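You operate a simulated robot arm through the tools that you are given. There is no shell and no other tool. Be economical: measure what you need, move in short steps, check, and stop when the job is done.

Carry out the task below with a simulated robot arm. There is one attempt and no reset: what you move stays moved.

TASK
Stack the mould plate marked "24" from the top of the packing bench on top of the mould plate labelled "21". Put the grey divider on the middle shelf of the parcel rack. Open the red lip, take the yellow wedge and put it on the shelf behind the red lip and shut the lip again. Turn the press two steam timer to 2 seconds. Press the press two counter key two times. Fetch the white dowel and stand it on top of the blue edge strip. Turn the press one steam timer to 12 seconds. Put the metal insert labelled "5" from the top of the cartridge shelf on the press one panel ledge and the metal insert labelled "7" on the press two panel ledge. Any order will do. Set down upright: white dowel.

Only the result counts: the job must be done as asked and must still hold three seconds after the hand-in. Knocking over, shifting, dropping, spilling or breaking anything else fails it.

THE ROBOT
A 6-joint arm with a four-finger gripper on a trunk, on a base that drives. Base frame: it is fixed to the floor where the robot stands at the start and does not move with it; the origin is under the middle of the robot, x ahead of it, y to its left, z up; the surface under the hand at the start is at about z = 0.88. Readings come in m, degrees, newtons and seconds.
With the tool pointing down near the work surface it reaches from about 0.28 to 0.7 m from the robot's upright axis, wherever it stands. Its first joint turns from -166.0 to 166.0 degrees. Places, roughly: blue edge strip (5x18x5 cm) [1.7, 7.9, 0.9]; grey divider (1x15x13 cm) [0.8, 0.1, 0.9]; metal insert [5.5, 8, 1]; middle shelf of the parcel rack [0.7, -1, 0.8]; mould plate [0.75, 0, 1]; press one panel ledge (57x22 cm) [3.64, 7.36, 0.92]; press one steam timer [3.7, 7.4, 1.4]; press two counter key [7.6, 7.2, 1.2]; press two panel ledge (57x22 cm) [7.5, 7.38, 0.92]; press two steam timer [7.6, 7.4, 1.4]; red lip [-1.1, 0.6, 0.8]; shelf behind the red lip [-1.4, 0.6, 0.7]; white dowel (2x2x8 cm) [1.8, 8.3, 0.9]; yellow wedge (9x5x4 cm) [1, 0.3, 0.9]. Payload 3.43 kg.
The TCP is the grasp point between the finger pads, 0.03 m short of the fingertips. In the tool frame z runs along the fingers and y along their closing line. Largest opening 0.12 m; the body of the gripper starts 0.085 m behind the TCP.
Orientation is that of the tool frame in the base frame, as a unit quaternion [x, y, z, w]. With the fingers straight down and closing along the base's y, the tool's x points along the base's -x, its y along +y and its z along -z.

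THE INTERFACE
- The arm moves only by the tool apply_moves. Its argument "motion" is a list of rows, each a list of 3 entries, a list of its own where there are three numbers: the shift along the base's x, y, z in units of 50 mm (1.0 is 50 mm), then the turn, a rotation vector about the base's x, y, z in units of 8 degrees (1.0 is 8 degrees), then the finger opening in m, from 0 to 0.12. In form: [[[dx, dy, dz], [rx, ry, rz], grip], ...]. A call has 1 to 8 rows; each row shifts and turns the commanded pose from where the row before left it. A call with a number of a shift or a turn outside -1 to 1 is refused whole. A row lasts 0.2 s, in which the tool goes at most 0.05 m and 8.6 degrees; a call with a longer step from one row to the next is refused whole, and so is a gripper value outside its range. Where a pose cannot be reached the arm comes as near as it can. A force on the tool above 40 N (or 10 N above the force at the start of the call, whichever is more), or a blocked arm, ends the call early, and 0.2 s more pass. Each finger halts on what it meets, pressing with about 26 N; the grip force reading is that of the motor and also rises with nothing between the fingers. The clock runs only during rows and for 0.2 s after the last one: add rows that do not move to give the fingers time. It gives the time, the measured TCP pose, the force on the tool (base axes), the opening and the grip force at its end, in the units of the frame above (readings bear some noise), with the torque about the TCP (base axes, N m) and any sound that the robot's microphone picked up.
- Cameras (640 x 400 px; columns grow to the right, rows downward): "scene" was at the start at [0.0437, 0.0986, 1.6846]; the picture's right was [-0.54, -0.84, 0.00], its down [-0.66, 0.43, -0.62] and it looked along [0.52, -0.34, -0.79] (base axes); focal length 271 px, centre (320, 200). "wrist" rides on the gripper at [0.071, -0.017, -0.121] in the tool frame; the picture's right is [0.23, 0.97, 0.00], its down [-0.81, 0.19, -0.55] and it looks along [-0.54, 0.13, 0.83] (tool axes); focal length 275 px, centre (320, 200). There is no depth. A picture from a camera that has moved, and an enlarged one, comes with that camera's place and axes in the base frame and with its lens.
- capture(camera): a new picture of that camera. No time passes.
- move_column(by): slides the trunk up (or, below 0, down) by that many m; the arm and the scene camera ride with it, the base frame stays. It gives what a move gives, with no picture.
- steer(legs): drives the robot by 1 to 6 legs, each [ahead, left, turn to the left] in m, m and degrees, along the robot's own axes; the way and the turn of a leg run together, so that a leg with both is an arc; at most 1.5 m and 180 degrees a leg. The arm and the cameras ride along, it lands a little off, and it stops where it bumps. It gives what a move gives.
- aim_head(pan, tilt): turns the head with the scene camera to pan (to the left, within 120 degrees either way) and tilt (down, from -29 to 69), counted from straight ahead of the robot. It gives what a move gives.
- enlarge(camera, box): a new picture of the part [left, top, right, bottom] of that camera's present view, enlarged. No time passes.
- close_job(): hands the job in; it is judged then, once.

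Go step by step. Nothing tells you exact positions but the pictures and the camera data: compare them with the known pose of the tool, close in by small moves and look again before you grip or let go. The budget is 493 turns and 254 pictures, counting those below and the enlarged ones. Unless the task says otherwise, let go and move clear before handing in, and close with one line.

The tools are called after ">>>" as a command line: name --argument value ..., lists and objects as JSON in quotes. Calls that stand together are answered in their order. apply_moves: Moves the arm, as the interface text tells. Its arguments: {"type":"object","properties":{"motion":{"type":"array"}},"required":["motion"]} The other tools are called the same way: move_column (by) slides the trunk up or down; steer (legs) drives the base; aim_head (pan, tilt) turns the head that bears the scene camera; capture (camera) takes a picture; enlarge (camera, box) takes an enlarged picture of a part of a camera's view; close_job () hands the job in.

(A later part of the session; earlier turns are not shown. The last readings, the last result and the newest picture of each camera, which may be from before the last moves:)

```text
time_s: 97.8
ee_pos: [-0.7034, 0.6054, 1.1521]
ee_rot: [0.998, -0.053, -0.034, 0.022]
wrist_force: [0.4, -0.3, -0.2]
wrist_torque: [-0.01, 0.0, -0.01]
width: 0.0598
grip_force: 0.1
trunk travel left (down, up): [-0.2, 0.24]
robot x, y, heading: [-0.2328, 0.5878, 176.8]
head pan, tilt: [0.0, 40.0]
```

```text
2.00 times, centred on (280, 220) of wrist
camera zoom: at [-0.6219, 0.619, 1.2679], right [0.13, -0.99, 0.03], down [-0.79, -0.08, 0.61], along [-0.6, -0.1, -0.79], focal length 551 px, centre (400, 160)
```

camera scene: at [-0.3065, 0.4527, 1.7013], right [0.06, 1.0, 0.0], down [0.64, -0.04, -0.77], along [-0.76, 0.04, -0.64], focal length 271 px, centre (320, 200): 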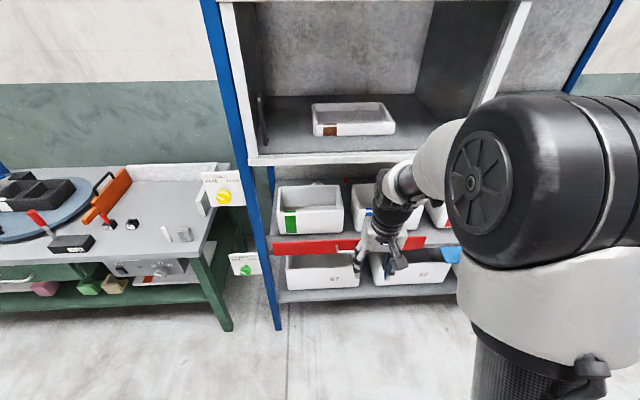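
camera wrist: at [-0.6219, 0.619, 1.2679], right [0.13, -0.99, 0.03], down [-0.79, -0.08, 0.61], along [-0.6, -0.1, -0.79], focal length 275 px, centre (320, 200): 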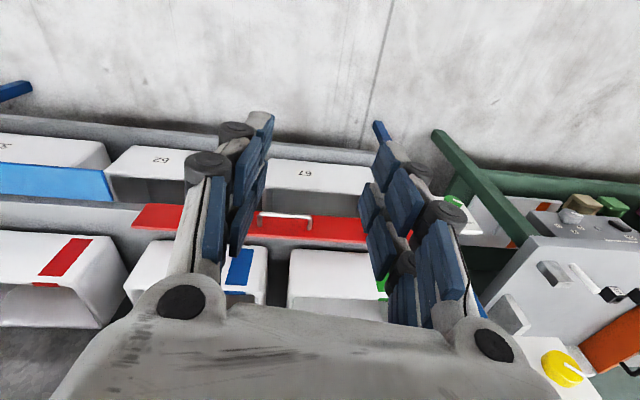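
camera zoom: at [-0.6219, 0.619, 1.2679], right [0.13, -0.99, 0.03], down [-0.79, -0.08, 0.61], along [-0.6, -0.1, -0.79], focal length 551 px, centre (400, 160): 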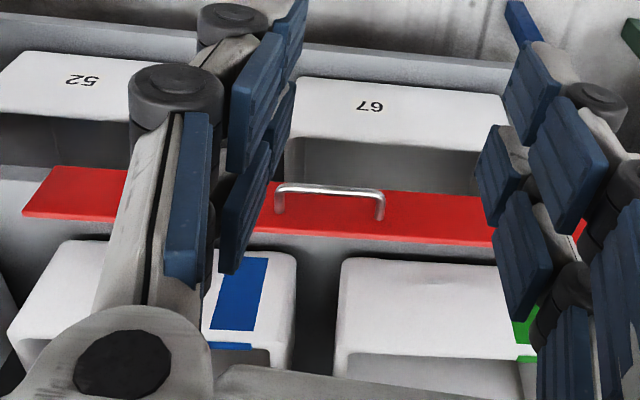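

The red lip stands at x≈-1.08, z 0.73–0.82, y 0.3–0.96, with free shelf ~12 cm deep between it and the bins; presumably hinged at the bottom. I'll approach with tilted tool and hook it outward from the inside.

>>> steer --legs '[[0.18, 0, 3.2]]'

>>> apply_moves --motion '[[[0, -0.4, 0], [0, 0.95, 0], 0.0], [[0, -0.4, 0], [0, 0.95, 0], 0.0], [[0, -0.4, 0], [0, 0.95, 0], 0.0], [[-0.3, -0.4, -0.3], [0, 0.95, 0], 0.0], [[-0.3, -0.4, -0.3], [0, 0.95, 0], 0.0], [[-0.3, -0.4, -0.3], [0, 0.8, 0], 0.0]]'

>>> capture --camera "wrist"

>>> capture --camera "scene"

```text
time_s: 99.3
ee_pos: [-0.8826, 0.5872, 1.1528]
ee_rot: [0.999, -0.027, -0.033, 0.023]
wrist_force: [-0.2, 0.7, 0.0]
wrist_torque: [0.02, -0.04, -0.03]
width: 0.06
grip_force: 0.1
trunk travel left (down, up): [-0.2, 0.24]
robot x, y, heading: [-0.4108, 0.5919, 179.6]
head pan, tilt: [0.0, 40.0]
```

```text
time_s: 100.7
ee_pos: [-0.9258, 0.4688, 1.1082]
ee_rot: [0.912, -0.017, -0.408, 0.031]
wrist_force: [-0.4, 0.2, 1.1]
wrist_torque: [0.01, -0.01, 0.0]
width: 0.0
grip_force: 26.2
out of reach, approached as far as the arm can: row 4
trunk travel left (down, up): [-0.2, 0.24]
robot x, y, heading: [-0.4122, 0.5936, 179.8]
head pan, tilt: [0.0, 40.0]
```

```text
180 pictures are left
camera wrist: at [-0.7875, 0.4867, 1.1338], right [0.15, -0.98, -0.1], down [-0.13, -0.12, 0.98], along [-0.98, -0.13, -0.15], focal length 275 px, centre (320, 200)
```

wrist: 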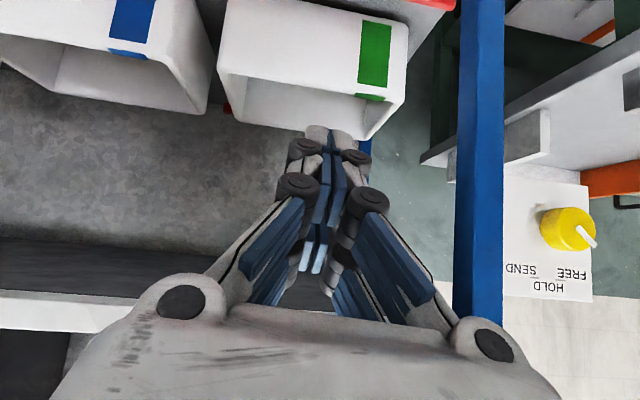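

```text
179 pictures are left
camera scene: at [-0.4771, 0.4545, 1.7012], right [0.01, 1.0, 0.0], down [0.64, 0.0, -0.77], along [-0.77, 0.0, -0.64], focal length 271 px, centre (320, 200)
```

scene: 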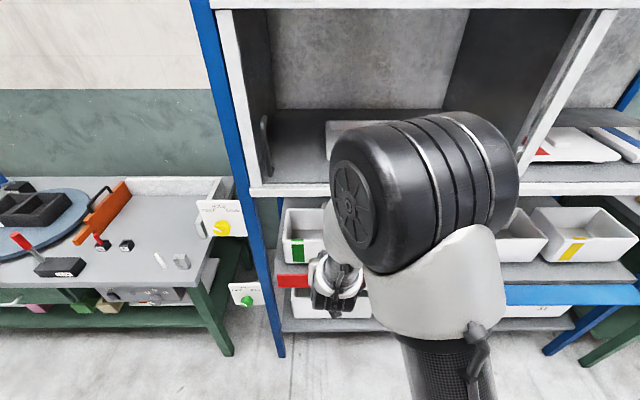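

>>> apply_moves --motion '[[[0, 0, -0.9], [0, 0, 0], 0.0], [[0, 0.05, -0.9], [0, 0, 0], 0.0], [[0, 0.05, -0.9], [0, 0, 0], 0.0], [[0, 0.05, -0.7], [0, 0, 0], 0.0]]'

>>> capture --camera "wrist"

>>> enlarge --camera "scene" --box '[260, 190, 420, 330]'

```text
time_s: 101.7
ee_pos: [-0.9243, 0.4727, 0.9344]
ee_rot: [0.912, -0.017, -0.409, 0.032]
wrist_force: [-0.5, 0.0, -0.7]
wrist_torque: [-0.01, 0.0, -0.02]
width: 0.0
grip_force: 26.4
trunk travel left (down, up): [-0.2, 0.24]
robot x, y, heading: [-0.4059, 0.5927, 180.0]
head pan, tilt: [0.0, 40.0]
```

```text
178 pictures are left
camera wrist: at [-0.7849, 0.4897, 0.9616], right [0.15, -0.98, -0.1], down [-0.13, -0.12, 0.98], along [-0.98, -0.13, -0.14], focal length 275 px, centre (320, 200)
```

wrist: 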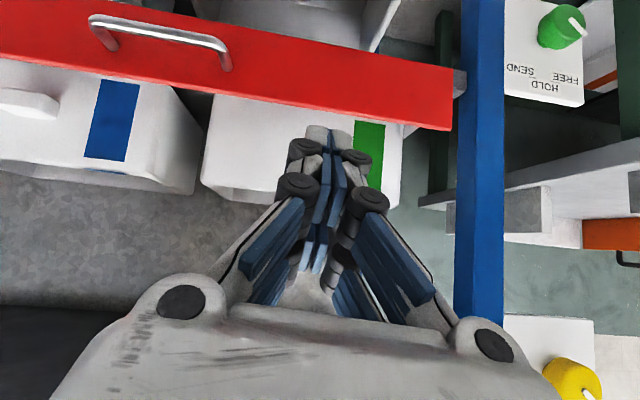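

```text
2.86 times, centred on (340, 260) of scene
camera zoom: at [-0.477, 0.4545, 1.7012], right [0.01, 1.0, 0.0], down [0.64, 0.0, -0.77], along [-0.77, 0.0, -0.64], focal length 774 px, centre (263, 29)
```

zoom: 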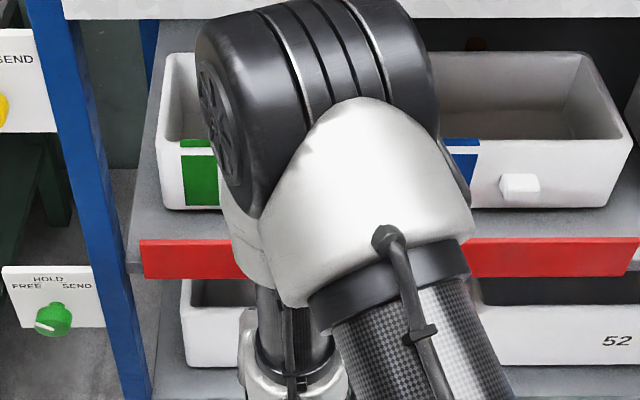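

>>> enlarge --camera "wrist" --box '[340, 40, 500, 160]'

>>> enlarge --camera "wrist" --box '[60, 0, 260, 120]'

```text
3.33 times, centred on (420, 100) of wrist
camera zoom: at [-0.7849, 0.4897, 0.9616], right [0.15, -0.98, -0.1], down [-0.13, -0.12, 0.98], along [-0.98, -0.13, -0.14], focal length 918 px, centre (-13, 533)
```

zoom: 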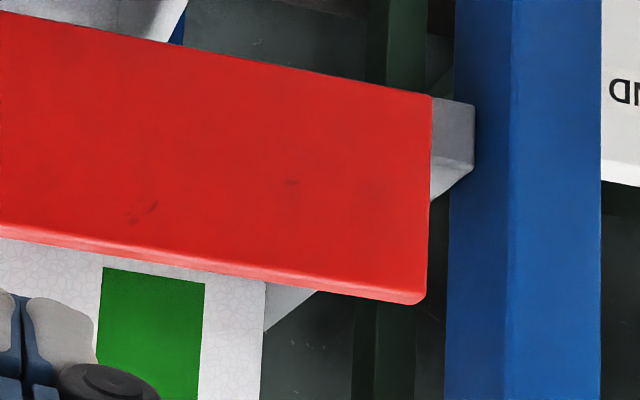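

```text
3.20 times, centred on (160, 60) of wrist
camera zoom: at [-0.7849, 0.4897, 0.9616], right [0.15, -0.98, -0.1], down [-0.13, -0.12, 0.98], along [-0.98, -0.13, -0.14], focal length 881 px, centre (832, 648)
```

zoom: 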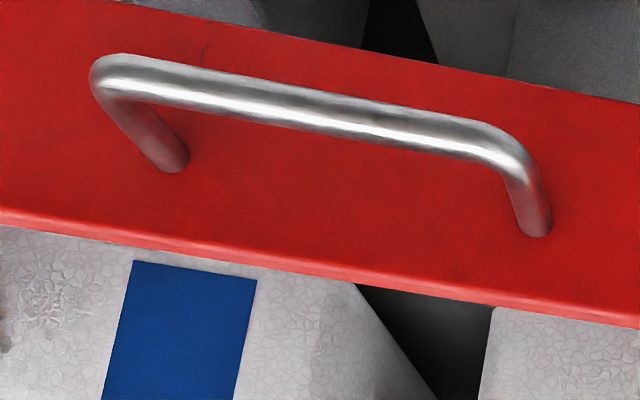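

Lip: top z≈0.80 at x≈-1.10, shelf surface z≈0.745. I reduce the tilt to 30°, go over the lip and down behind it.

>>> apply_moves --motion '[[[-0.5, 0, 0], [0, -0.75, 0], 0.0], [[-0.8, 0, 0], [0, -0.75, 0], 0.0], [[-0.8, 0, -0.1], [0, -0.75, 0], 0.0], [[-0.8, 0, -0.2], [0, 0, 0], 0.0], [[-0.8, 0, -0.2], [0, 0, 0], 0.0], [[-0.35, 0, -0.2], [0, 0, 0], 0.0]]'

>>> capture --camera "wrist"

```text
time_s: 103.1
ee_pos: [-1.1221, 0.4794, 0.9041]
ee_rot: [0.964, 0.019, -0.264, 0.013]
wrist_force: [1.0, -2.3, -0.1]
wrist_torque: [0.03, 0.06, -0.23]
width: 0.0002
grip_force: 26.2
out of reach, approached as far as the arm can: row 5
trunk travel left (down, up): [-0.2, 0.24]
robot x, y, heading: [-0.4114, 0.5958, 179.8]
head pan, tilt: [0.0, 40.0]
```

```text
174 pictures are left
camera wrist: at [-0.9991, 0.5015, 0.9719], right [0.24, -0.97, -0.1], down [-0.41, -0.2, 0.89], along [-0.88, -0.17, -0.44], focal length 275 px, centre (320, 200)
```

wrist: 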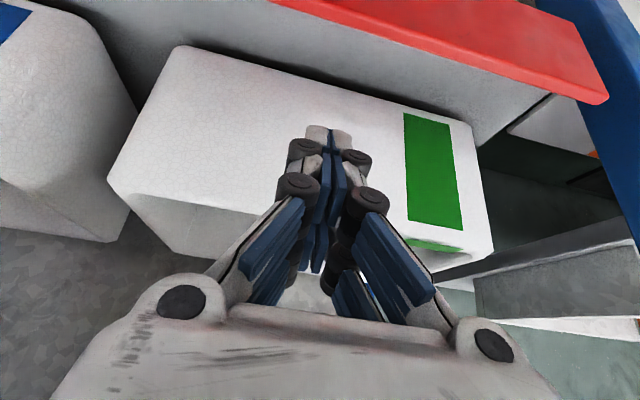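

>>> apply_moves --motion '[[[-0.1, 0, 0], [0, 0, 0], 0.0], [[0, 0, -0.5], [0, 0, 0], 0.0], [[0, 0, -0.5], [0, 0, 0], 0.0]]'

>>> capture --camera "wrist"

```text
time_s: 103.9
ee_pos: [-1.1247, 0.4752, 0.8537]
ee_rot: [0.965, -0.023, -0.261, 0.029]
wrist_force: [-0.2, 0.1, 0.9]
wrist_torque: [-0.02, -0.03, -0.01]
width: 0.0001
grip_force: 26.3
trunk travel left (down, up): [-0.2, 0.24]
robot x, y, heading: [-0.4138, 0.5946, 179.8]
head pan, tilt: [0.0, 40.0]
```

```text
173 pictures are left
camera wrist: at [-1.0008, 0.4925, 0.9221], right [0.17, -0.98, -0.05], down [-0.43, -0.12, 0.9], along [-0.89, -0.13, -0.44], focal length 275 px, centre (320, 200)
```

wrist: 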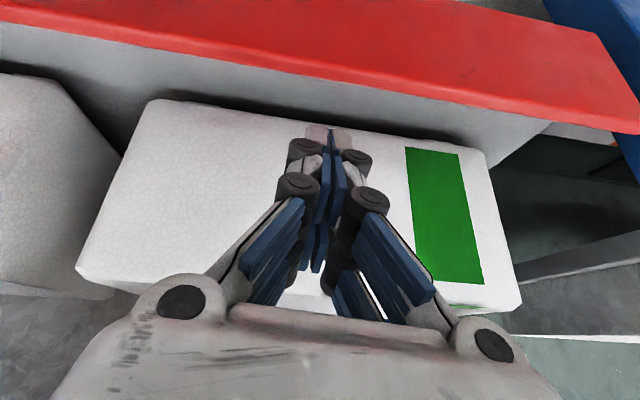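

>>> apply_moves --motion '[[[-0.08, 0, -0.3], [0, 0, 0], 0.0], [[0, 0, -0.5], [0, 0, 0], 0.0], [[0, 0, -0.3], [0, 0, 0], 0.0], [[0, 0, 0], [0, 0, 0], 0.0]]'

>>> capture --camera "wrist"

```text
time_s: 104.9
ee_pos: [-1.1281, 0.4752, 0.8013]
ee_rot: [0.965, -0.023, -0.26, 0.028]
wrist_force: [-3.8, 0.0, 1.7]
wrist_torque: [0.02, -0.09, 0.0]
width: 0.0
grip_force: 25.5
trunk travel left (down, up): [-0.2, 0.24]
robot x, y, heading: [-0.4139, 0.5944, 179.7]
head pan, tilt: [0.0, 40.0]
```

```text
172 pictures are left
camera wrist: at [-1.0048, 0.4931, 0.8687], right [0.17, -0.98, -0.05], down [-0.43, -0.12, 0.9], along [-0.89, -0.13, -0.44], focal length 275 px, centre (320, 200)
```

wrist: 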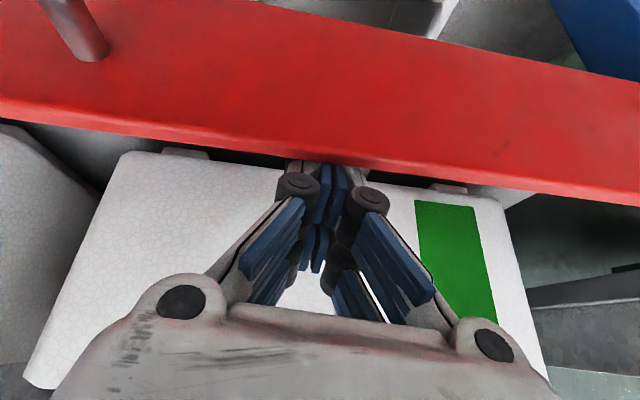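

The fingers are behind the lip and touching it. Pulling outward.

>>> apply_moves --motion '[[[0.3, 0, 0], [0, 0, 0], 0.0], [[0.3, 0, -0.05], [0, 0, 0], 0.0], [[0.3, 0, -0.1], [0, 0, 0], 0.0]]'

>>> capture --camera "wrist"

```text
time_s: 105.7
ee_pos: [-1.0953, 0.4778, 0.7962]
ee_rot: [0.965, -0.023, -0.26, 0.027]
wrist_force: [0.2, -0.7, -0.1]
wrist_torque: [-0.03, -0.04, 0.02]
width: 0.0
grip_force: 26.5
out of reach, approached as far as the arm can: row 2, 3
trunk travel left (down, up): [-0.2, 0.24]
robot x, y, heading: [-0.4135, 0.5963, 179.8]
head pan, tilt: [0.0, 40.0]
```

```text
171 pictures are left
camera wrist: at [-0.9717, 0.4949, 0.8644], right [0.17, -0.98, -0.06], down [-0.43, -0.12, 0.9], along [-0.89, -0.13, -0.44], focal length 275 px, centre (320, 200)
```

wrist: 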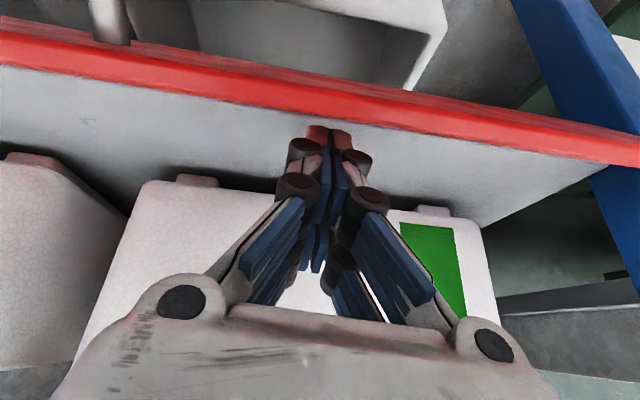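

The lip has tipped outward. Continue pulling outward and down.

>>> apply_moves --motion '[[[0.4, 0, 0], [0, 0, 0], 0.0], [[0.4, 0, 0], [0, 0, 0], 0.0], [[0.4, 0, 0], [0, 0, 0], 0.0]]'

>>> capture --camera "wrist"

>>> capture --camera "scene"

```text
time_s: 106.5
ee_pos: [-1.0344, 0.4797, 0.7967]
ee_rot: [0.965, -0.021, -0.26, 0.03]
wrist_force: [-0.3, 0.9, 0.4]
wrist_torque: [0.01, 0.01, -0.03]
width: 0.0
grip_force: 25.9
trunk travel left (down, up): [-0.2, 0.24]
robot x, y, heading: [-0.4082, 0.5957, 179.8]
head pan, tilt: [0.0, 40.0]
```

```text
170 pictures are left
camera wrist: at [-0.9107, 0.4965, 0.8651], right [0.17, -0.98, -0.05], down [-0.43, -0.12, 0.9], along [-0.89, -0.13, -0.44], focal length 275 px, centre (320, 200)
```

wrist: 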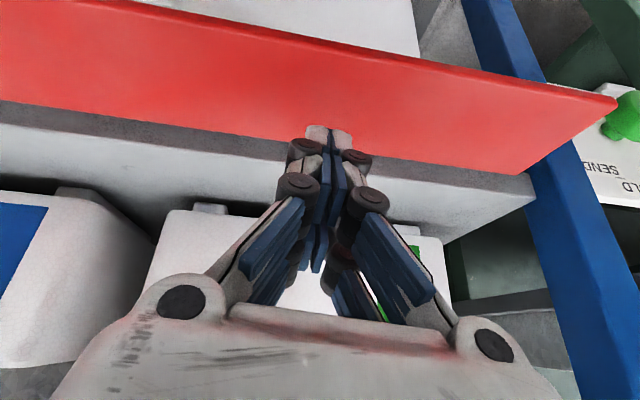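

```text
169 pictures are left
camera scene: at [-0.4763, 0.4545, 1.7013], right [0.01, 1.0, 0.0], down [0.64, 0.0, -0.77], along [-0.77, 0.0, -0.64], focal length 271 px, centre (320, 200)
```

scene: 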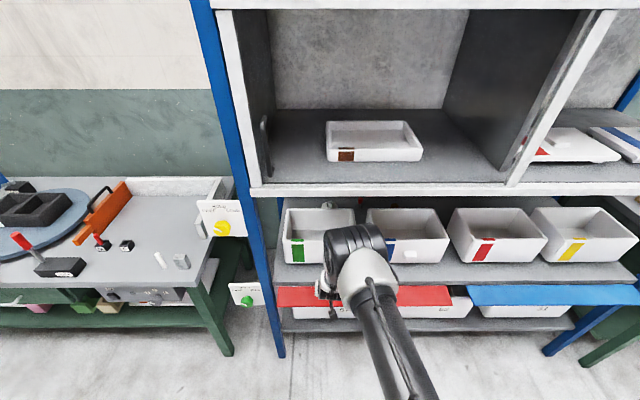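

The lip is open (flap horizontal). Retracting the arm and tucking.

>>> apply_moves --motion '[[[0.2, 0, 0.8], [0, 0, 0], 0.0], [[0.3, 0, 0.8], [0, 0, 0], 0.02], [[0.6, 0.2, 0.7], [0, -0.6, 0], 0.06], [[0.6, 0.3, 0.7], [0, -0.8, 0], 0.08], [[0.6, 0.3, 0.7], [0, -0.8, 0], 0.08], [[0.6, 0.3, 0.7], [0, -0.8, 0], 0.08], [[0.6, 0.3, 0.7], [0, -0.6, 0], 0.08], [[0.4, 0.3, 0.6], [0, 0, 0], 0.08]]'

>>> capture --camera "scene"

```text
time_s: 108.3
ee_pos: [-0.8387, 0.5615, 1.0807]
ee_rot: [0.999, -0.03, -0.011, 0.022]
wrist_force: [-0.6, 0.3, 0.0]
wrist_torque: [0.02, 0.04, 0.02]
width: 0.0801
grip_force: 0.1
trunk travel left (down, up): [-0.2, 0.24]
robot x, y, heading: [-0.4108, 0.5942, 179.8]
head pan, tilt: [0.0, 40.0]
```

```text
168 pictures are left
camera scene: at [-0.4754, 0.455, 1.7014], right [0.01, 1.0, 0.0], down [0.64, 0.0, -0.77], along [-0.77, 0.0, -0.64], focal length 271 px, centre (320, 200)
```

scene: 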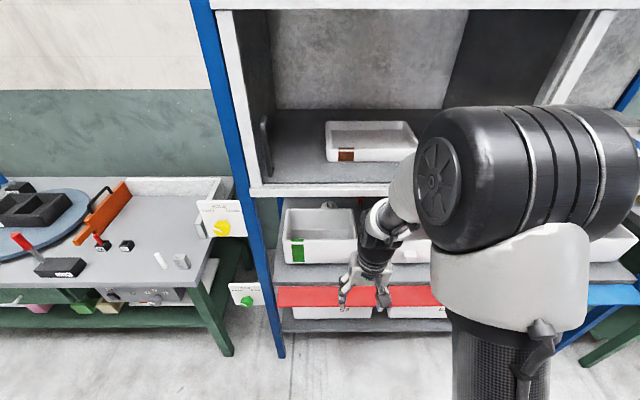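

>>> steer --legs '[[-0.1, 0, 0], [0, 0, 180], [0.28, -0.29, 0]]'

>>> aim_head --pan 0 --tilt 40

>>> capture --camera "scene"

```text
time_s: 118.7
ee_pos: [0.3697, 0.276, 1.081]
ee_rot: [0.069, 0.997, 0.022, 0.013]
wrist_force: [-0.9, -0.6, 0.2]
wrist_torque: [0.05, 0.02, 0.0]
width: 0.0801
grip_force: 0.0
trunk travel left (down, up): [-0.2, 0.24]
robot x, y, heading: [-0.0605, 0.2787, -5.0]
head pan, tilt: [0.0, 40.0]
```

```text
time_s: 119.3
ee_pos: [0.3685, 0.2758, 1.0812]
ee_rot: [0.07, 0.997, 0.022, 0.013]
wrist_force: [-0.8, -0.3, 0.2]
wrist_torque: [-0.01, 0.02, 0.03]
width: 0.0799
grip_force: 0.0
trunk travel left (down, up): [-0.2, 0.24]
robot x, y, heading: [-0.0577, 0.276, -4.9]
head pan, tilt: [0.0, 40.0]
```

```text
167 pictures are left
camera scene: at [0.017, 0.4102, 1.7012], right [-0.09, -1.0, 0.0], down [-0.64, 0.06, -0.77], along [0.76, -0.07, -0.64], focal length 271 px, centre (320, 200)
```

scene: 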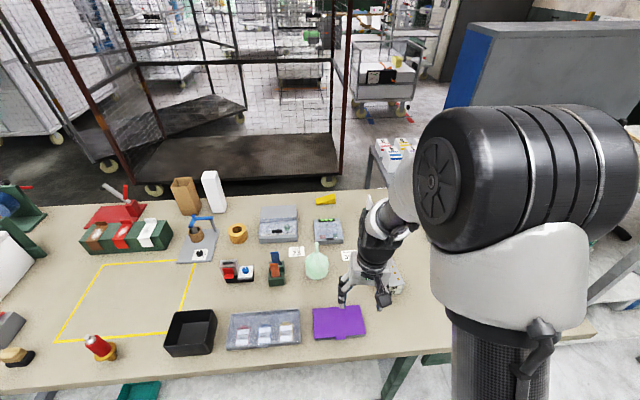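

The wedge at (0.966, 0.30) is ~0.95 m from here, too far for a top grasp from this side. I check the passage behind the bench.

>>> enlarge --camera "scene" --box '[260, 170, 400, 260]'

>>> aim_head --pan 50 --tilt 25

>>> capture --camera "scene"

>>> aim_head --pan -20 --tilt 25

>>> capture --camera "scene"

```text
4.44 times, centred on (330, 215) of scene
camera zoom: at [0.017, 0.4102, 1.7012], right [-0.09, -1.0, 0.0], down [-0.64, 0.06, -0.77], along [0.76, -0.07, -0.64], focal length 1204 px, centre (276, 133)
```

zoom: 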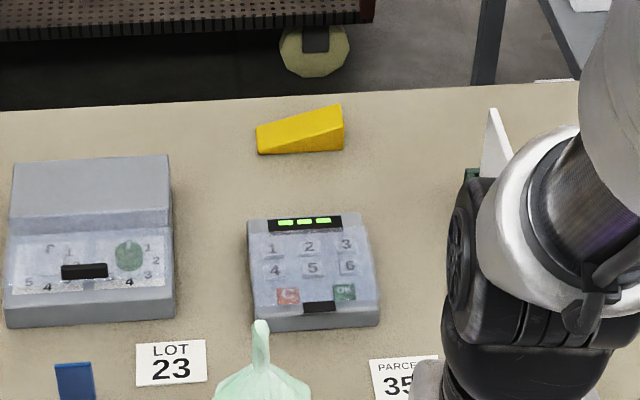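

```text
time_s: 120.5
ee_pos: [0.3701, 0.2758, 1.0803]
ee_rot: [0.069, 0.997, 0.022, 0.013]
wrist_force: [0.2, 0.1, -0.2]
wrist_torque: [0.04, 0.0, 0.0]
width: 0.0797
grip_force: 0.0
trunk travel left (down, up): [-0.2, 0.24]
robot x, y, heading: [-0.0602, 0.2785, -5.2]
head pan, tilt: [50.0, 25.0]
```

```text
165 pictures are left
camera scene: at [-0.0024, 0.4825, 1.7245], right [0.71, -0.71, 0.0], down [-0.3, -0.3, -0.91], along [0.64, 0.64, -0.42], focal length 271 px, centre (320, 200)
```

scene: 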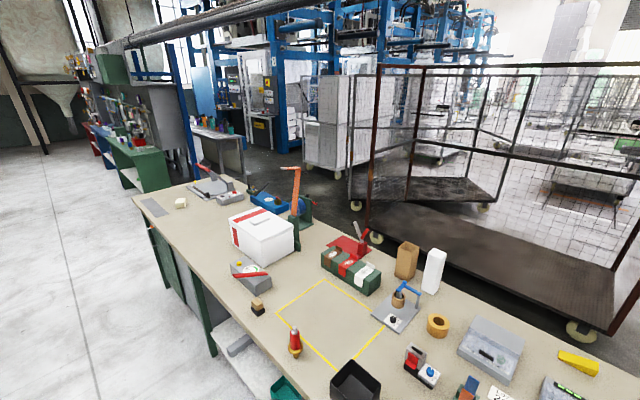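

```text
time_s: 121.9
ee_pos: [0.3692, 0.2759, 1.0798]
ee_rot: [0.07, 0.997, 0.022, 0.013]
wrist_force: [0.1, 0.4, -0.6]
wrist_torque: [-0.01, 0.04, -0.01]
width: 0.0801
grip_force: 0.0
trunk travel left (down, up): [-0.2, 0.24]
robot x, y, heading: [-0.0601, 0.2754, -4.7]
head pan, tilt: [-20.0, 25.0]
```

```text
164 pictures are left
camera scene: at [0.016, 0.3786, 1.7246], right [-0.42, -0.91, 0.0], down [-0.38, 0.18, -0.91], along [0.82, -0.38, -0.42], focal length 271 px, centre (320, 200)
```

scene: 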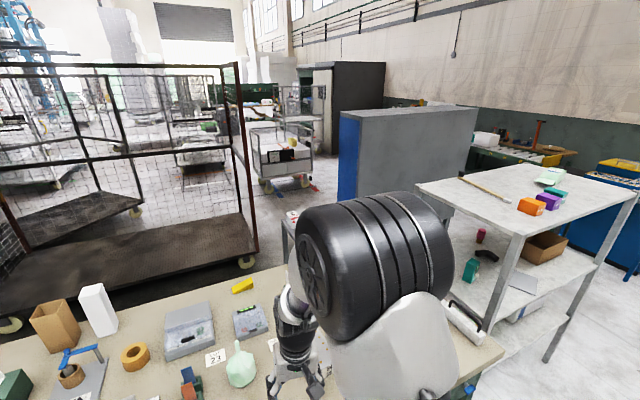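

There is a ~1.2 m wide aisle behind the bench, reachable around its left end (y≈2.7). I drive around.

>>> steer --legs '[[-0.35, 0, 5], [0, 1.5, 0], [0, 1.5, 0]]'

>>> aim_head --pan 0 --tilt 35

>>> capture --camera "scene"

```text
time_s: 138.2
ee_pos: [0.0974, 3.2869, 1.0813]
ee_rot: [0.057, 0.998, 0.022, 0.013]
wrist_force: [-0.3, -0.2, 0.6]
wrist_torque: [0.0, 0.01, 0.0]
width: 0.0801
grip_force: 0.0
trunk travel left (down, up): [-0.2, 0.24]
robot x, y, heading: [-0.3295, 3.2803, -3.4]
head pan, tilt: [-20.0, 25.0]
```

```text
time_s: 139.0
ee_pos: [0.0968, 3.2867, 1.0818]
ee_rot: [0.056, 0.998, 0.022, 0.013]
wrist_force: [-0.2, -0.3, -1.2]
wrist_torque: [0.0, -0.01, 0.0]
width: 0.08
grip_force: 0.1
trunk travel left (down, up): [-0.2, 0.24]
robot x, y, heading: [-0.333, 3.2769, -3.4]
head pan, tilt: [0.0, 35.0]
```

```text
163 pictures are left
camera scene: at [-0.2554, 3.4115, 1.7088], right [-0.06, -1.0, 0.0], down [-0.57, 0.04, -0.82], along [0.82, -0.05, -0.57], focal length 271 px, centre (320, 200)
```

scene: 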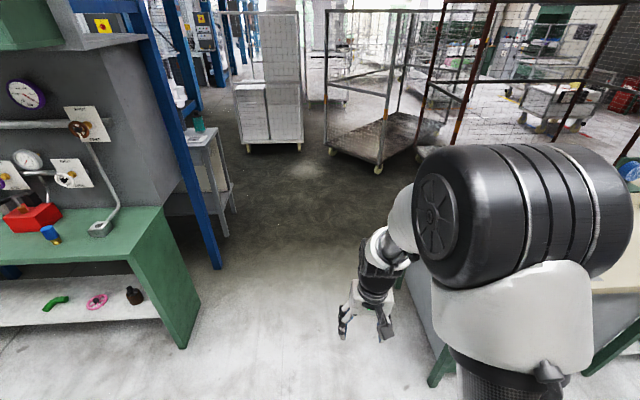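

>>> steer --legs '[[1.0, 0.25, 3.4], [0.95, 0, 0], [0, 0, 180], [0, 1.5, 0]]'

>>> aim_head --pan 60 --tilt 35

>>> capture --camera "scene"

```text
time_s: 163.3
ee_pos: [1.1533, 1.8911, 1.0801]
ee_rot: [0.999, -0.035, -0.012, 0.022]
wrist_force: [-0.2, -0.3, -0.6]
wrist_torque: [-0.05, 0.0, 0.01]
width: 0.08
grip_force: 0.1
trunk travel left (down, up): [-0.2, 0.24]
robot x, y, heading: [1.5846, 1.9236, 178.6]
head pan, tilt: [0.0, 35.0]
```

```text
time_s: 164.6
ee_pos: [1.1526, 1.891, 1.081]
ee_rot: [0.999, -0.035, -0.012, 0.023]
wrist_force: [0.3, -0.1, -0.2]
wrist_torque: [0.01, -0.02, 0.02]
width: 0.0801
grip_force: 0.2
trunk travel left (down, up): [-0.2, 0.24]
robot x, y, heading: [1.5832, 1.9196, 178.9]
head pan, tilt: [60.0, 35.0]
```

```text
162 pictures are left
camera scene: at [1.5545, 1.7026, 1.7088], right [-0.86, 0.52, 0.0], down [0.3, 0.49, -0.82], along [-0.42, -0.7, -0.57], focal length 271 px, centre (320, 200)
```

scene: 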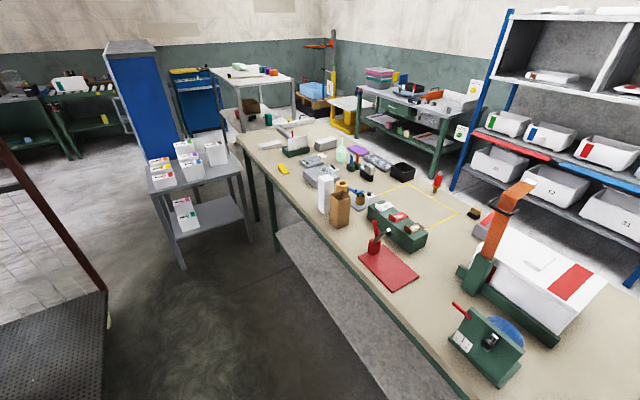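

>>> steer --legs '[[0, 1.48, 1.2]]'

>>> aim_head --pan 10 --tilt 50

>>> capture --camera "scene"

>>> capture --camera "wrist"

```text
time_s: 172.0
ee_pos: [1.1666, 0.391, 1.0801]
ee_rot: [1.0, -0.008, -0.012, 0.022]
wrist_force: [-0.2, -0.1, -0.7]
wrist_torque: [-0.01, 0.05, -0.03]
width: 0.08
grip_force: 0.1
trunk travel left (down, up): [-0.2, 0.24]
robot x, y, heading: [1.5949, 0.4414, -177.7]
head pan, tilt: [60.0, 35.0]
```

```text
time_s: 173.2
ee_pos: [1.1658, 0.3903, 1.0821]
ee_rot: [1.0, -0.009, -0.011, 0.022]
wrist_force: [0.4, 0.2, 0.2]
wrist_torque: [0.01, 0.0, 0.02]
width: 0.08
grip_force: 0.0
trunk travel left (down, up): [-0.2, 0.24]
robot x, y, heading: [1.5953, 0.4432, -177.9]
head pan, tilt: [10.0, 50.0]
```

```text
161 pictures are left
camera scene: at [1.5432, 0.2857, 1.6871], right [-0.21, 0.98, 0.0], down [0.75, 0.16, -0.64], along [-0.63, -0.13, -0.77], focal length 271 px, centre (320, 200)
```

scene: 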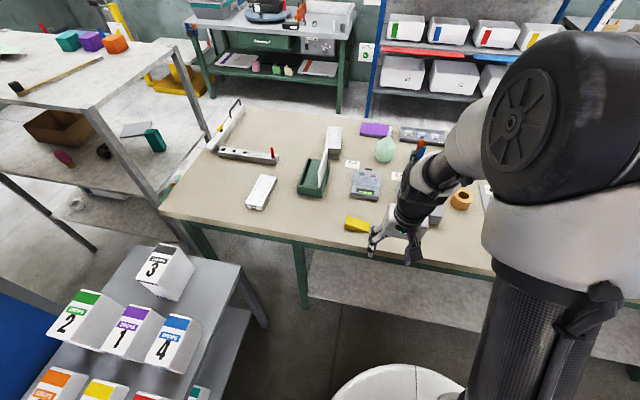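

```text
160 pictures are left
camera wrist: at [1.2418, 0.4107, 1.1995], right [0.21, -0.98, 0.04], down [-0.8, -0.15, 0.58], along [-0.56, -0.15, -0.81], focal length 275 px, centre (320, 200)
```

wrist: 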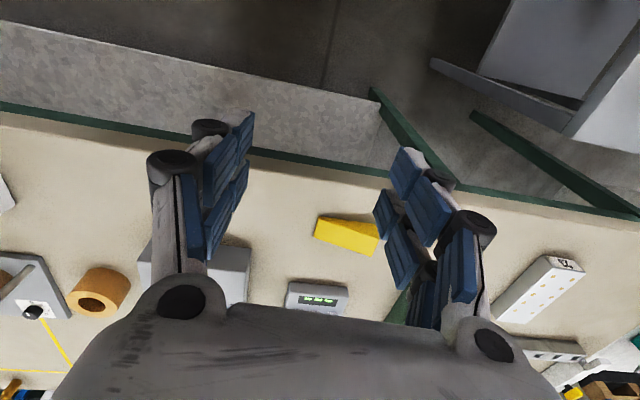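

>>> enlarge --camera "wrist" --box '[296, 195, 396, 265]'

>>> enlarge --camera "scene" --box '[330, 200, 390, 245]'

```text
5.71 times, centred on (346, 230) of wrist
camera zoom: at [1.2418, 0.4107, 1.1995], right [0.21, -0.98, 0.04], down [-0.8, -0.15, 0.58], along [-0.56, -0.15, -0.81], focal length 1573 px, centre (171, 29)
```

zoom: 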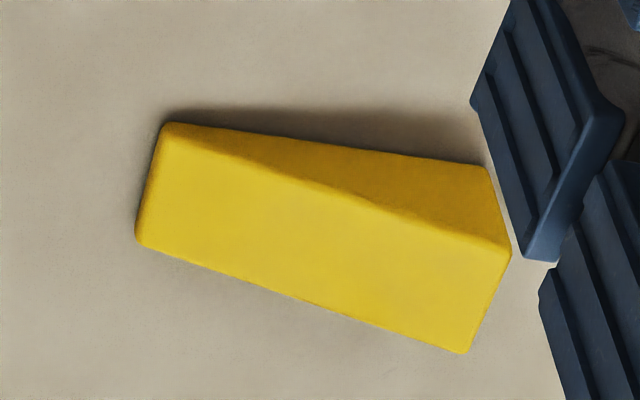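

```text
8.89 times, centred on (360, 222) of scene
camera zoom: at [1.5432, 0.2857, 1.6871], right [-0.21, 0.98, 0.0], down [0.75, 0.16, -0.64], along [-0.63, -0.13, -0.77], focal length 2407 px, centre (-36, 0)
```

zoom: 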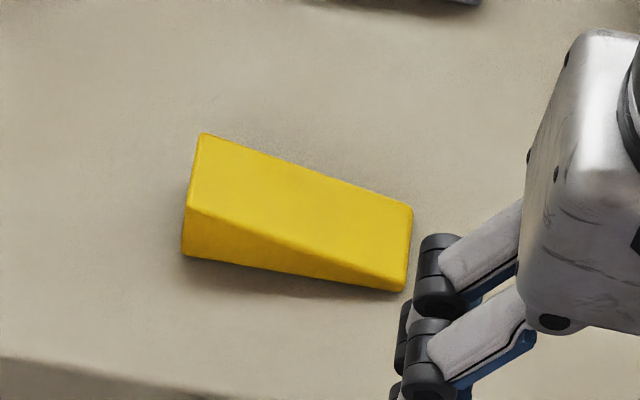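

The wedge: near face x≈0.991, far x≈0.953, y 0.258 (thick) to 0.347 (thin). I'll turn the tool 90° so the fingers close along x, above (0.972, 0.288).

>>> apply_moves --motion '[[[-0.32, -0.17, 0], [0, 0, 1], 0.08], [[-0.32, -0.17, 0], [0, 0, 1], 0.08], [[-0.32, -0.17, 0], [0, 0, 1], 0.08], [[-0.32, -0.17, 0], [0, 0, 1], 0.08], [[-0.32, -0.17, 0], [0, 0, 1], 0.08], [[-0.32, -0.17, 0], [0, 0, 1], 0.08]]'

>>> apply_moves --motion '[[[-0.32, -0.17, 0], [0, 0, 1], 0.08], [[-0.32, -0.17, 0], [0, 0, 1], 0.08], [[-0.32, -0.17, 0], [0, 0, 1], 0.08], [[-0.32, -0.17, 0], [0, 0, 1], 0.08], [[-0.32, -0.17, 0], [0, 0, 1], 0.08], [[-0.32, -0.17, 0], [0, 0, 0.3], 0.08]]'

>>> capture --camera "wrist"

>>> capture --camera "scene"

```text
time_s: 174.6
ee_pos: [1.0707, 0.3391, 1.0794]
ee_rot: [0.917, 0.399, -0.001, 0.025]
wrist_force: [-0.8, 0.0, -0.4]
wrist_torque: [0.01, -0.04, 0.04]
width: 0.0802
grip_force: 0.1
trunk travel left (down, up): [-0.2, 0.24]
robot x, y, heading: [1.5927, 0.4376, -178.1]
head pan, tilt: [10.0, 50.0]
```

```text
time_s: 175.9
ee_pos: [0.9733, 0.2879, 1.0788]
ee_rot: [0.71, 0.704, 0.007, 0.023]
wrist_force: [-0.1, -0.4, 0.7]
wrist_torque: [-0.02, 0.02, 0.01]
width: 0.0802
grip_force: 0.1
trunk travel left (down, up): [-0.2, 0.24]
robot x, y, heading: [1.5937, 0.4431, -177.9]
head pan, tilt: [10.0, 50.0]
```

```text
157 pictures are left
camera wrist: at [0.9531, 0.3626, 1.1976], right [0.97, 0.22, 0.04], down [0.16, -0.8, 0.58], along [0.16, -0.56, -0.81], focal length 275 px, centre (320, 200)
```

wrist: 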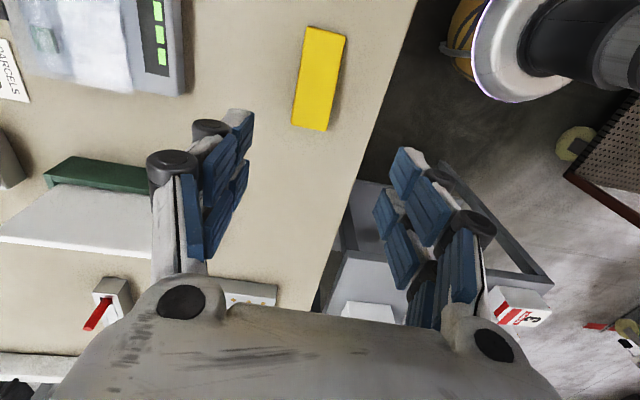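

```text
156 pictures are left
camera scene: at [1.5427, 0.2855, 1.687], right [-0.21, 0.98, 0.0], down [0.75, 0.16, -0.64], along [-0.63, -0.13, -0.77], focal length 271 px, centre (320, 200)
```

scene: 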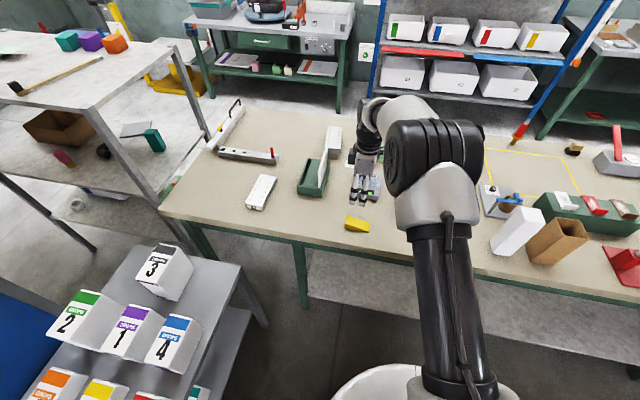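

Corners confirm x centre ≈0.976. Correcting the small tilt and descending.

>>> apply_moves --motion '[[[0.06, -0.06, -0.8], [0.165, 0.3, 0], 0.08], [[0, 0, -0.8], [0, 0, 0], 0.08], [[0, 0, -0.8], [0, 0, 0], 0.08], [[0, 0, -0.4], [0, 0, 0], 0.08]]'

>>> capture --camera "wrist"

```text
time_s: 176.9
ee_pos: [0.9785, 0.2882, 0.9435]
ee_rot: [0.711, 0.703, 0.001, 0.0]
wrist_force: [-0.3, 0.7, 0.5]
wrist_torque: [-0.01, -0.02, 0.03]
width: 0.0803
grip_force: 0.1
trunk travel left (down, up): [-0.2, 0.24]
robot x, y, heading: [1.5962, 0.439, -178.2]
head pan, tilt: [10.0, 50.0]
```

```text
155 pictures are left
camera wrist: at [0.9627, 0.3583, 1.0645], right [0.98, 0.22, 0.0], down [0.18, -0.81, 0.55], along [0.12, -0.54, -0.83], focal length 275 px, centre (320, 200)
```

wrist: 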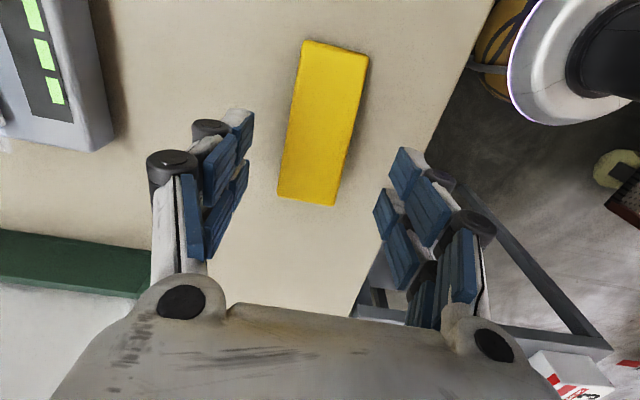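

>>> apply_moves --motion '[[[-0.03, -0.04, -0.5], [0, 0, 0], 0.08], [[0, 0, 0], [0, 0, 0], 0.03], [[0, 0, 0], [0, 0, 0], 0.02], [[0, 0, 0], [0, 0, 0], 0.02], [[0, 0, 0], [0, 0, 0], 0.02]]'

>>> apply_moves --motion '[[[0, 0, 0.5], [0, 0, 0], 0.02], [[0, 0, 0.8], [0, 0, 0], 0.02], [[0, 0, 0.8], [0, 0, 0], 0.02]]'

>>> capture --camera "wrist"

```text
time_s: 178.2
ee_pos: [0.975, 0.2866, 0.9189]
ee_rot: [0.711, 0.703, 0.001, 0.002]
wrist_force: [-0.2, 0.0, -0.3]
wrist_torque: [-0.01, -0.03, -0.03]
width: 0.0394
grip_force: 26.1
trunk travel left (down, up): [-0.2, 0.24]
robot x, y, heading: [1.5963, 0.4386, -177.9]
head pan, tilt: [10.0, 50.0]
```

```text
time_s: 178.9
ee_pos: [0.9799, 0.2837, 1.0217]
ee_rot: [0.711, 0.704, 0.002, 0.002]
wrist_force: [-0.8, -0.1, -1.2]
wrist_torque: [-0.02, 0.0, 0.0]
width: 0.0396
grip_force: 26.5
trunk travel left (down, up): [-0.2, 0.24]
robot x, y, heading: [1.5926, 0.4417, -177.9]
head pan, tilt: [10.0, 50.0]
```

```text
154 pictures are left
camera wrist: at [0.9637, 0.3544, 1.1426], right [0.98, 0.22, 0.0], down [0.18, -0.81, 0.55], along [0.13, -0.54, -0.83], focal length 275 px, centre (320, 200)
```

wrist: 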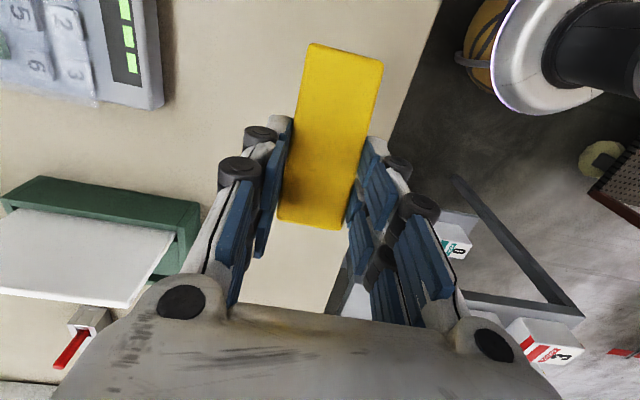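

Wedge held. Retracting and driving back around.

>>> apply_moves --motion '[[[0.3, 0.1, 0.8], [0, 0, 0], 0.02], [[0.8, 0.4, 0.3], [0, 0, 0], 0.02], [[0.8, 0.4, 0.1], [0, 0, 0], 0.02], [[0.8, 0.4, 0.1], [0, 0, 0], 0.02], [[0.8, 0.4, 0.1], [0, 0, 0], 0.02], [[0.4, 0.4, 0], [0, 0, 0], 0.02]]'

>>> steer --legs '[[0, -1.5, -2], [0, -1.5, 0], [1.0, 0, 0], [0.9, 0, 0]]'

```text
time_s: 180.3
ee_pos: [1.1705, 0.3914, 1.0902]
ee_rot: [0.711, 0.703, 0.001, 0.001]
wrist_force: [0.3, 0.3, -0.6]
wrist_torque: [0.0, 0.01, 0.0]
width: 0.0394
grip_force: 25.7
trunk travel left (down, up): [-0.2, 0.24]
robot x, y, heading: [1.5954, 0.4424, -177.9]
head pan, tilt: [10.0, 50.0]
```

```text
time_s: 204.1
ee_pos: [-0.7246, 3.449, 1.0912]
ee_rot: [0.722, 0.692, 0.002, 0.001]
wrist_force: [-0.5, 0.2, -0.2]
wrist_torque: [-0.04, -0.02, 0.01]
width: 0.0393
grip_force: 26.2
trunk travel left (down, up): [-0.2, 0.24]
robot x, y, heading: [-0.2999, 3.4866, -179.8]
head pan, tilt: [10.0, 50.0]
```

>>> steer --legs '[[0, 1.45, 0], [0, 1.42, 0]]'

>>> aim_head --pan 0 --tilt 40

>>> capture --camera "scene"

>>> capture --camera "wrist"

```text
time_s: 217.9
ee_pos: [-0.7566, 0.602, 1.0912]
ee_rot: [0.729, 0.685, 0.002, 0.001]
wrist_force: [0.9, -0.3, -1.2]
wrist_torque: [0.03, 0.02, 0.02]
width: 0.0396
grip_force: 25.9
trunk travel left (down, up): [-0.2, 0.24]
robot x, y, heading: [-0.3326, 0.6301, 179.0]
head pan, tilt: [10.0, 50.0]
```

```text
time_s: 218.7
ee_pos: [-0.7579, 0.6008, 1.0913]
ee_rot: [0.729, 0.684, 0.002, 0.002]
wrist_force: [0.4, 0.6, 0.3]
wrist_torque: [0.02, 0.01, -0.02]
width: 0.0396
grip_force: 25.7
trunk travel left (down, up): [-0.2, 0.24]
robot x, y, heading: [-0.3329, 0.6323, 179.0]
head pan, tilt: [0.0, 40.0]
```

```text
153 pictures are left
camera scene: at [-0.3995, 0.4912, 1.7012], right [0.02, 1.0, 0.0], down [0.64, -0.01, -0.77], along [-0.77, 0.01, -0.64], focal length 271 px, centre (320, 200)
```

scene: 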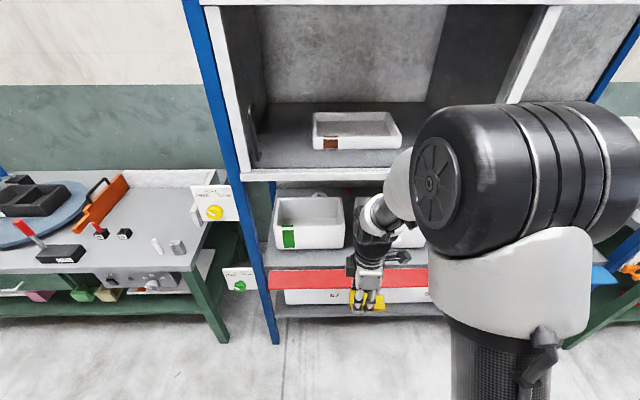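

```text
152 pictures are left
camera wrist: at [-0.7687, 0.6729, 1.2122], right [0.99, 0.17, 0.0], down [0.14, -0.82, 0.55], along [0.1, -0.54, -0.83], focal length 275 px, centre (320, 200)
```

wrist: 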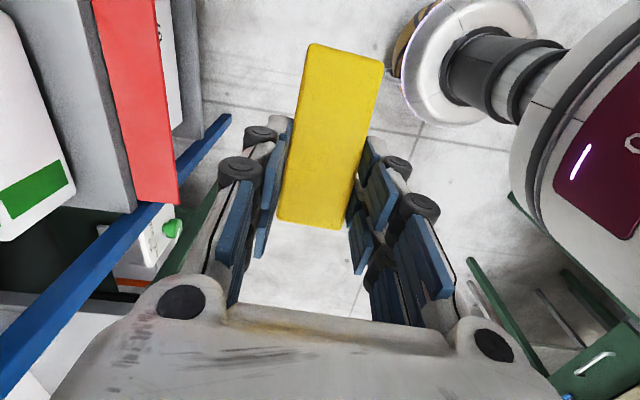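

Lowering the trunk to keep the arm flat beneath the upper shelf, then moving in closer.

>>> move_column --by -0.19

>>> steer --legs '[[0.13, 0, 1]]'

>>> apply_moves --motion '[[[-0.2, 0.2, -0.4], [0, 0, 0.3], 0.02], [[-0.5, 0.1, -0.5], [0, 0, 0], 0.02], [[-0.6, 0, -0.4], [0, 0, 0], 0.02]]'

>>> capture --camera "scene"

>>> capture --camera "wrist"

```text
time_s: 220.7
ee_pos: [-0.7569, 0.6016, 0.901]
ee_rot: [0.729, 0.685, 0.002, 0.001]
wrist_force: [-0.9, 0.6, -0.6]
wrist_torque: [0.03, -0.01, 0.01]
width: 0.0395
grip_force: 26.5
trunk travel left (down, up): [-0.01, 0.43]
robot x, y, heading: [-0.3311, 0.6291, 179.2]
head pan, tilt: [0.0, 40.0]
```

```text
time_s: 222.0
ee_pos: [-0.8834, 0.5964, 0.9006]
ee_rot: [0.724, 0.69, 0.0, 0.002]
wrist_force: [0.2, 0.1, -1.4]
wrist_torque: [-0.04, 0.0, 0.01]
width: 0.0394
grip_force: 25.5
trunk travel left (down, up): [-0.01, 0.43]
robot x, y, heading: [-0.4593, 0.6325, 179.9]
head pan, tilt: [0.0, 40.0]
```

```text
time_s: 222.8
ee_pos: [-0.9503, 0.613, 0.8355]
ee_rot: [0.709, 0.705, 0.001, 0.001]
wrist_force: [-0.3, 0.2, -0.9]
wrist_torque: [0.02, -0.02, -0.03]
width: 0.0393
grip_force: 27.1
trunk travel left (down, up): [-0.01, 0.43]
robot x, y, heading: [-0.4576, 0.6326, 179.8]
head pan, tilt: [0.0, 40.0]
```

```text
151 pictures are left
camera scene: at [-0.5253, 0.4917, 1.5112], right [0.0, 1.0, 0.0], down [0.64, 0.0, -0.77], along [-0.77, 0.0, -0.64], focal length 271 px, centre (320, 200)
```

scene: 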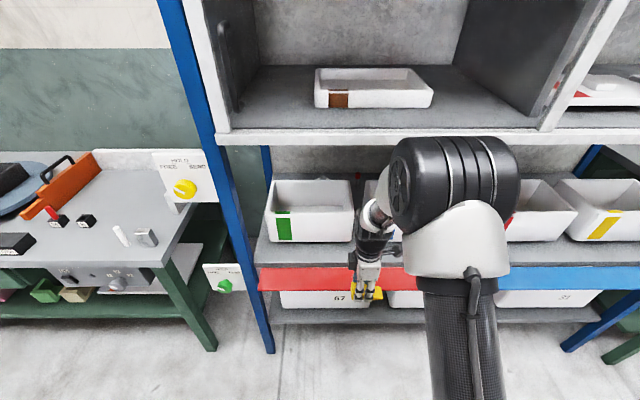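

```text
150 pictures are left
camera wrist: at [-0.9661, 0.6831, 0.9564], right [0.97, 0.22, 0.0], down [0.18, -0.81, 0.55], along [0.13, -0.54, -0.83], focal length 275 px, centre (320, 200)
```

wrist: 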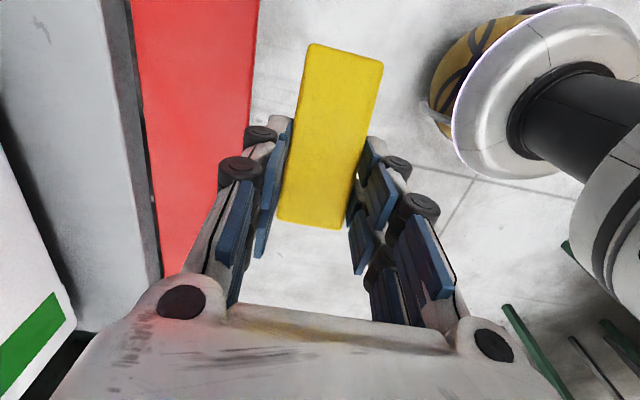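

>>> apply_moves --motion '[[[-0.8, 0.05, -0.1], [0, 0, 0], 0.02], [[-0.8, 0.05, -0.1], [0, 0, 0], 0.02], [[-0.8, 0.05, 0], [0, 0, 0], 0.02], [[-0.8, 0.03, 0], [0, 0, 0], 0.02], [[-0.7, 0, 0], [0, 0, 0], 0.02]]'

>>> capture --camera "scene"

>>> capture --camera "wrist"

```text
time_s: 224.0
ee_pos: [-1.142, 0.6219, 0.8217]
ee_rot: [0.71, 0.705, 0.003, 0.003]
wrist_force: [-0.5, -0.6, -0.6]
wrist_torque: [0.04, 0.0, 0.01]
width: 0.0393
grip_force: 25.6
trunk travel left (down, up): [-0.01, 0.43]
robot x, y, heading: [-0.4596, 0.6336, 179.9]
head pan, tilt: [0.0, 40.0]
```

```text
149 pictures are left
camera scene: at [-0.5253, 0.4917, 1.5112], right [0.0, 1.0, 0.0], down [0.64, 0.0, -0.77], along [-0.77, 0.0, -0.64], focal length 271 px, centre (320, 200)
```

scene: 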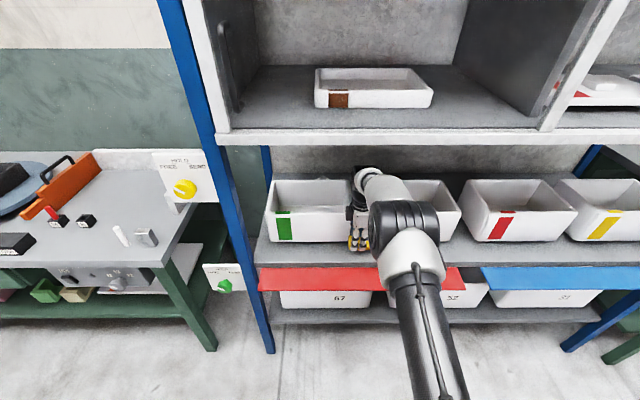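

```text
148 pictures are left
camera wrist: at [-1.1582, 0.6928, 0.9435], right [0.97, 0.22, 0.01], down [0.18, -0.81, 0.55], along [0.13, -0.54, -0.83], focal length 275 px, centre (320, 200)
```

wrist: 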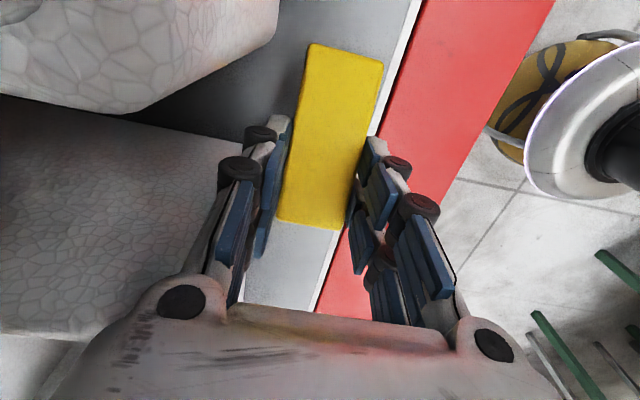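

Good clearance. Shifting slightly inward and lowering to the shelf.

>>> apply_moves --motion '[[[-0.14, 0, -0.3], [0, 0, 0], 0.02], [[0, 0, -0.3], [0, 0, 0], 0.02], [[0, 0, -0.06], [0, 0, 0], 0.02], [[0, 0, 0], [0, 0, 0], 0.02]]'

>>> capture --camera "wrist"

```text
time_s: 224.7
ee_pos: [-1.1552, 0.6226, 0.8061]
ee_rot: [0.71, 0.705, -0.007, -0.007]
wrist_force: [1.8, 0.4, 15.3]
wrist_torque: [-0.31, 0.74, 0.01]
width: 0.0396
grip_force: 26.1
trunk travel left (down, up): [-0.01, 0.43]
robot x, y, heading: [-0.4612, 0.6302, 179.8]
head pan, tilt: [0.0, 40.0]
stopped in row 3: the force on the tool passed its limit at 45 N (the readings are from after the stop); the commanded pose is now the measured one
```

```text
147 pictures are left
camera wrist: at [-1.1678, 0.6932, 0.9278], right [0.97, 0.22, -0.02], down [0.2, -0.81, 0.55], along [0.11, -0.54, -0.84], focal length 275 px, centre (320, 200)
```

wrist: 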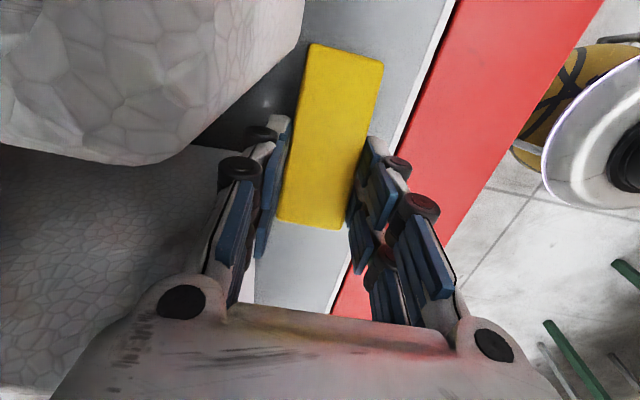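

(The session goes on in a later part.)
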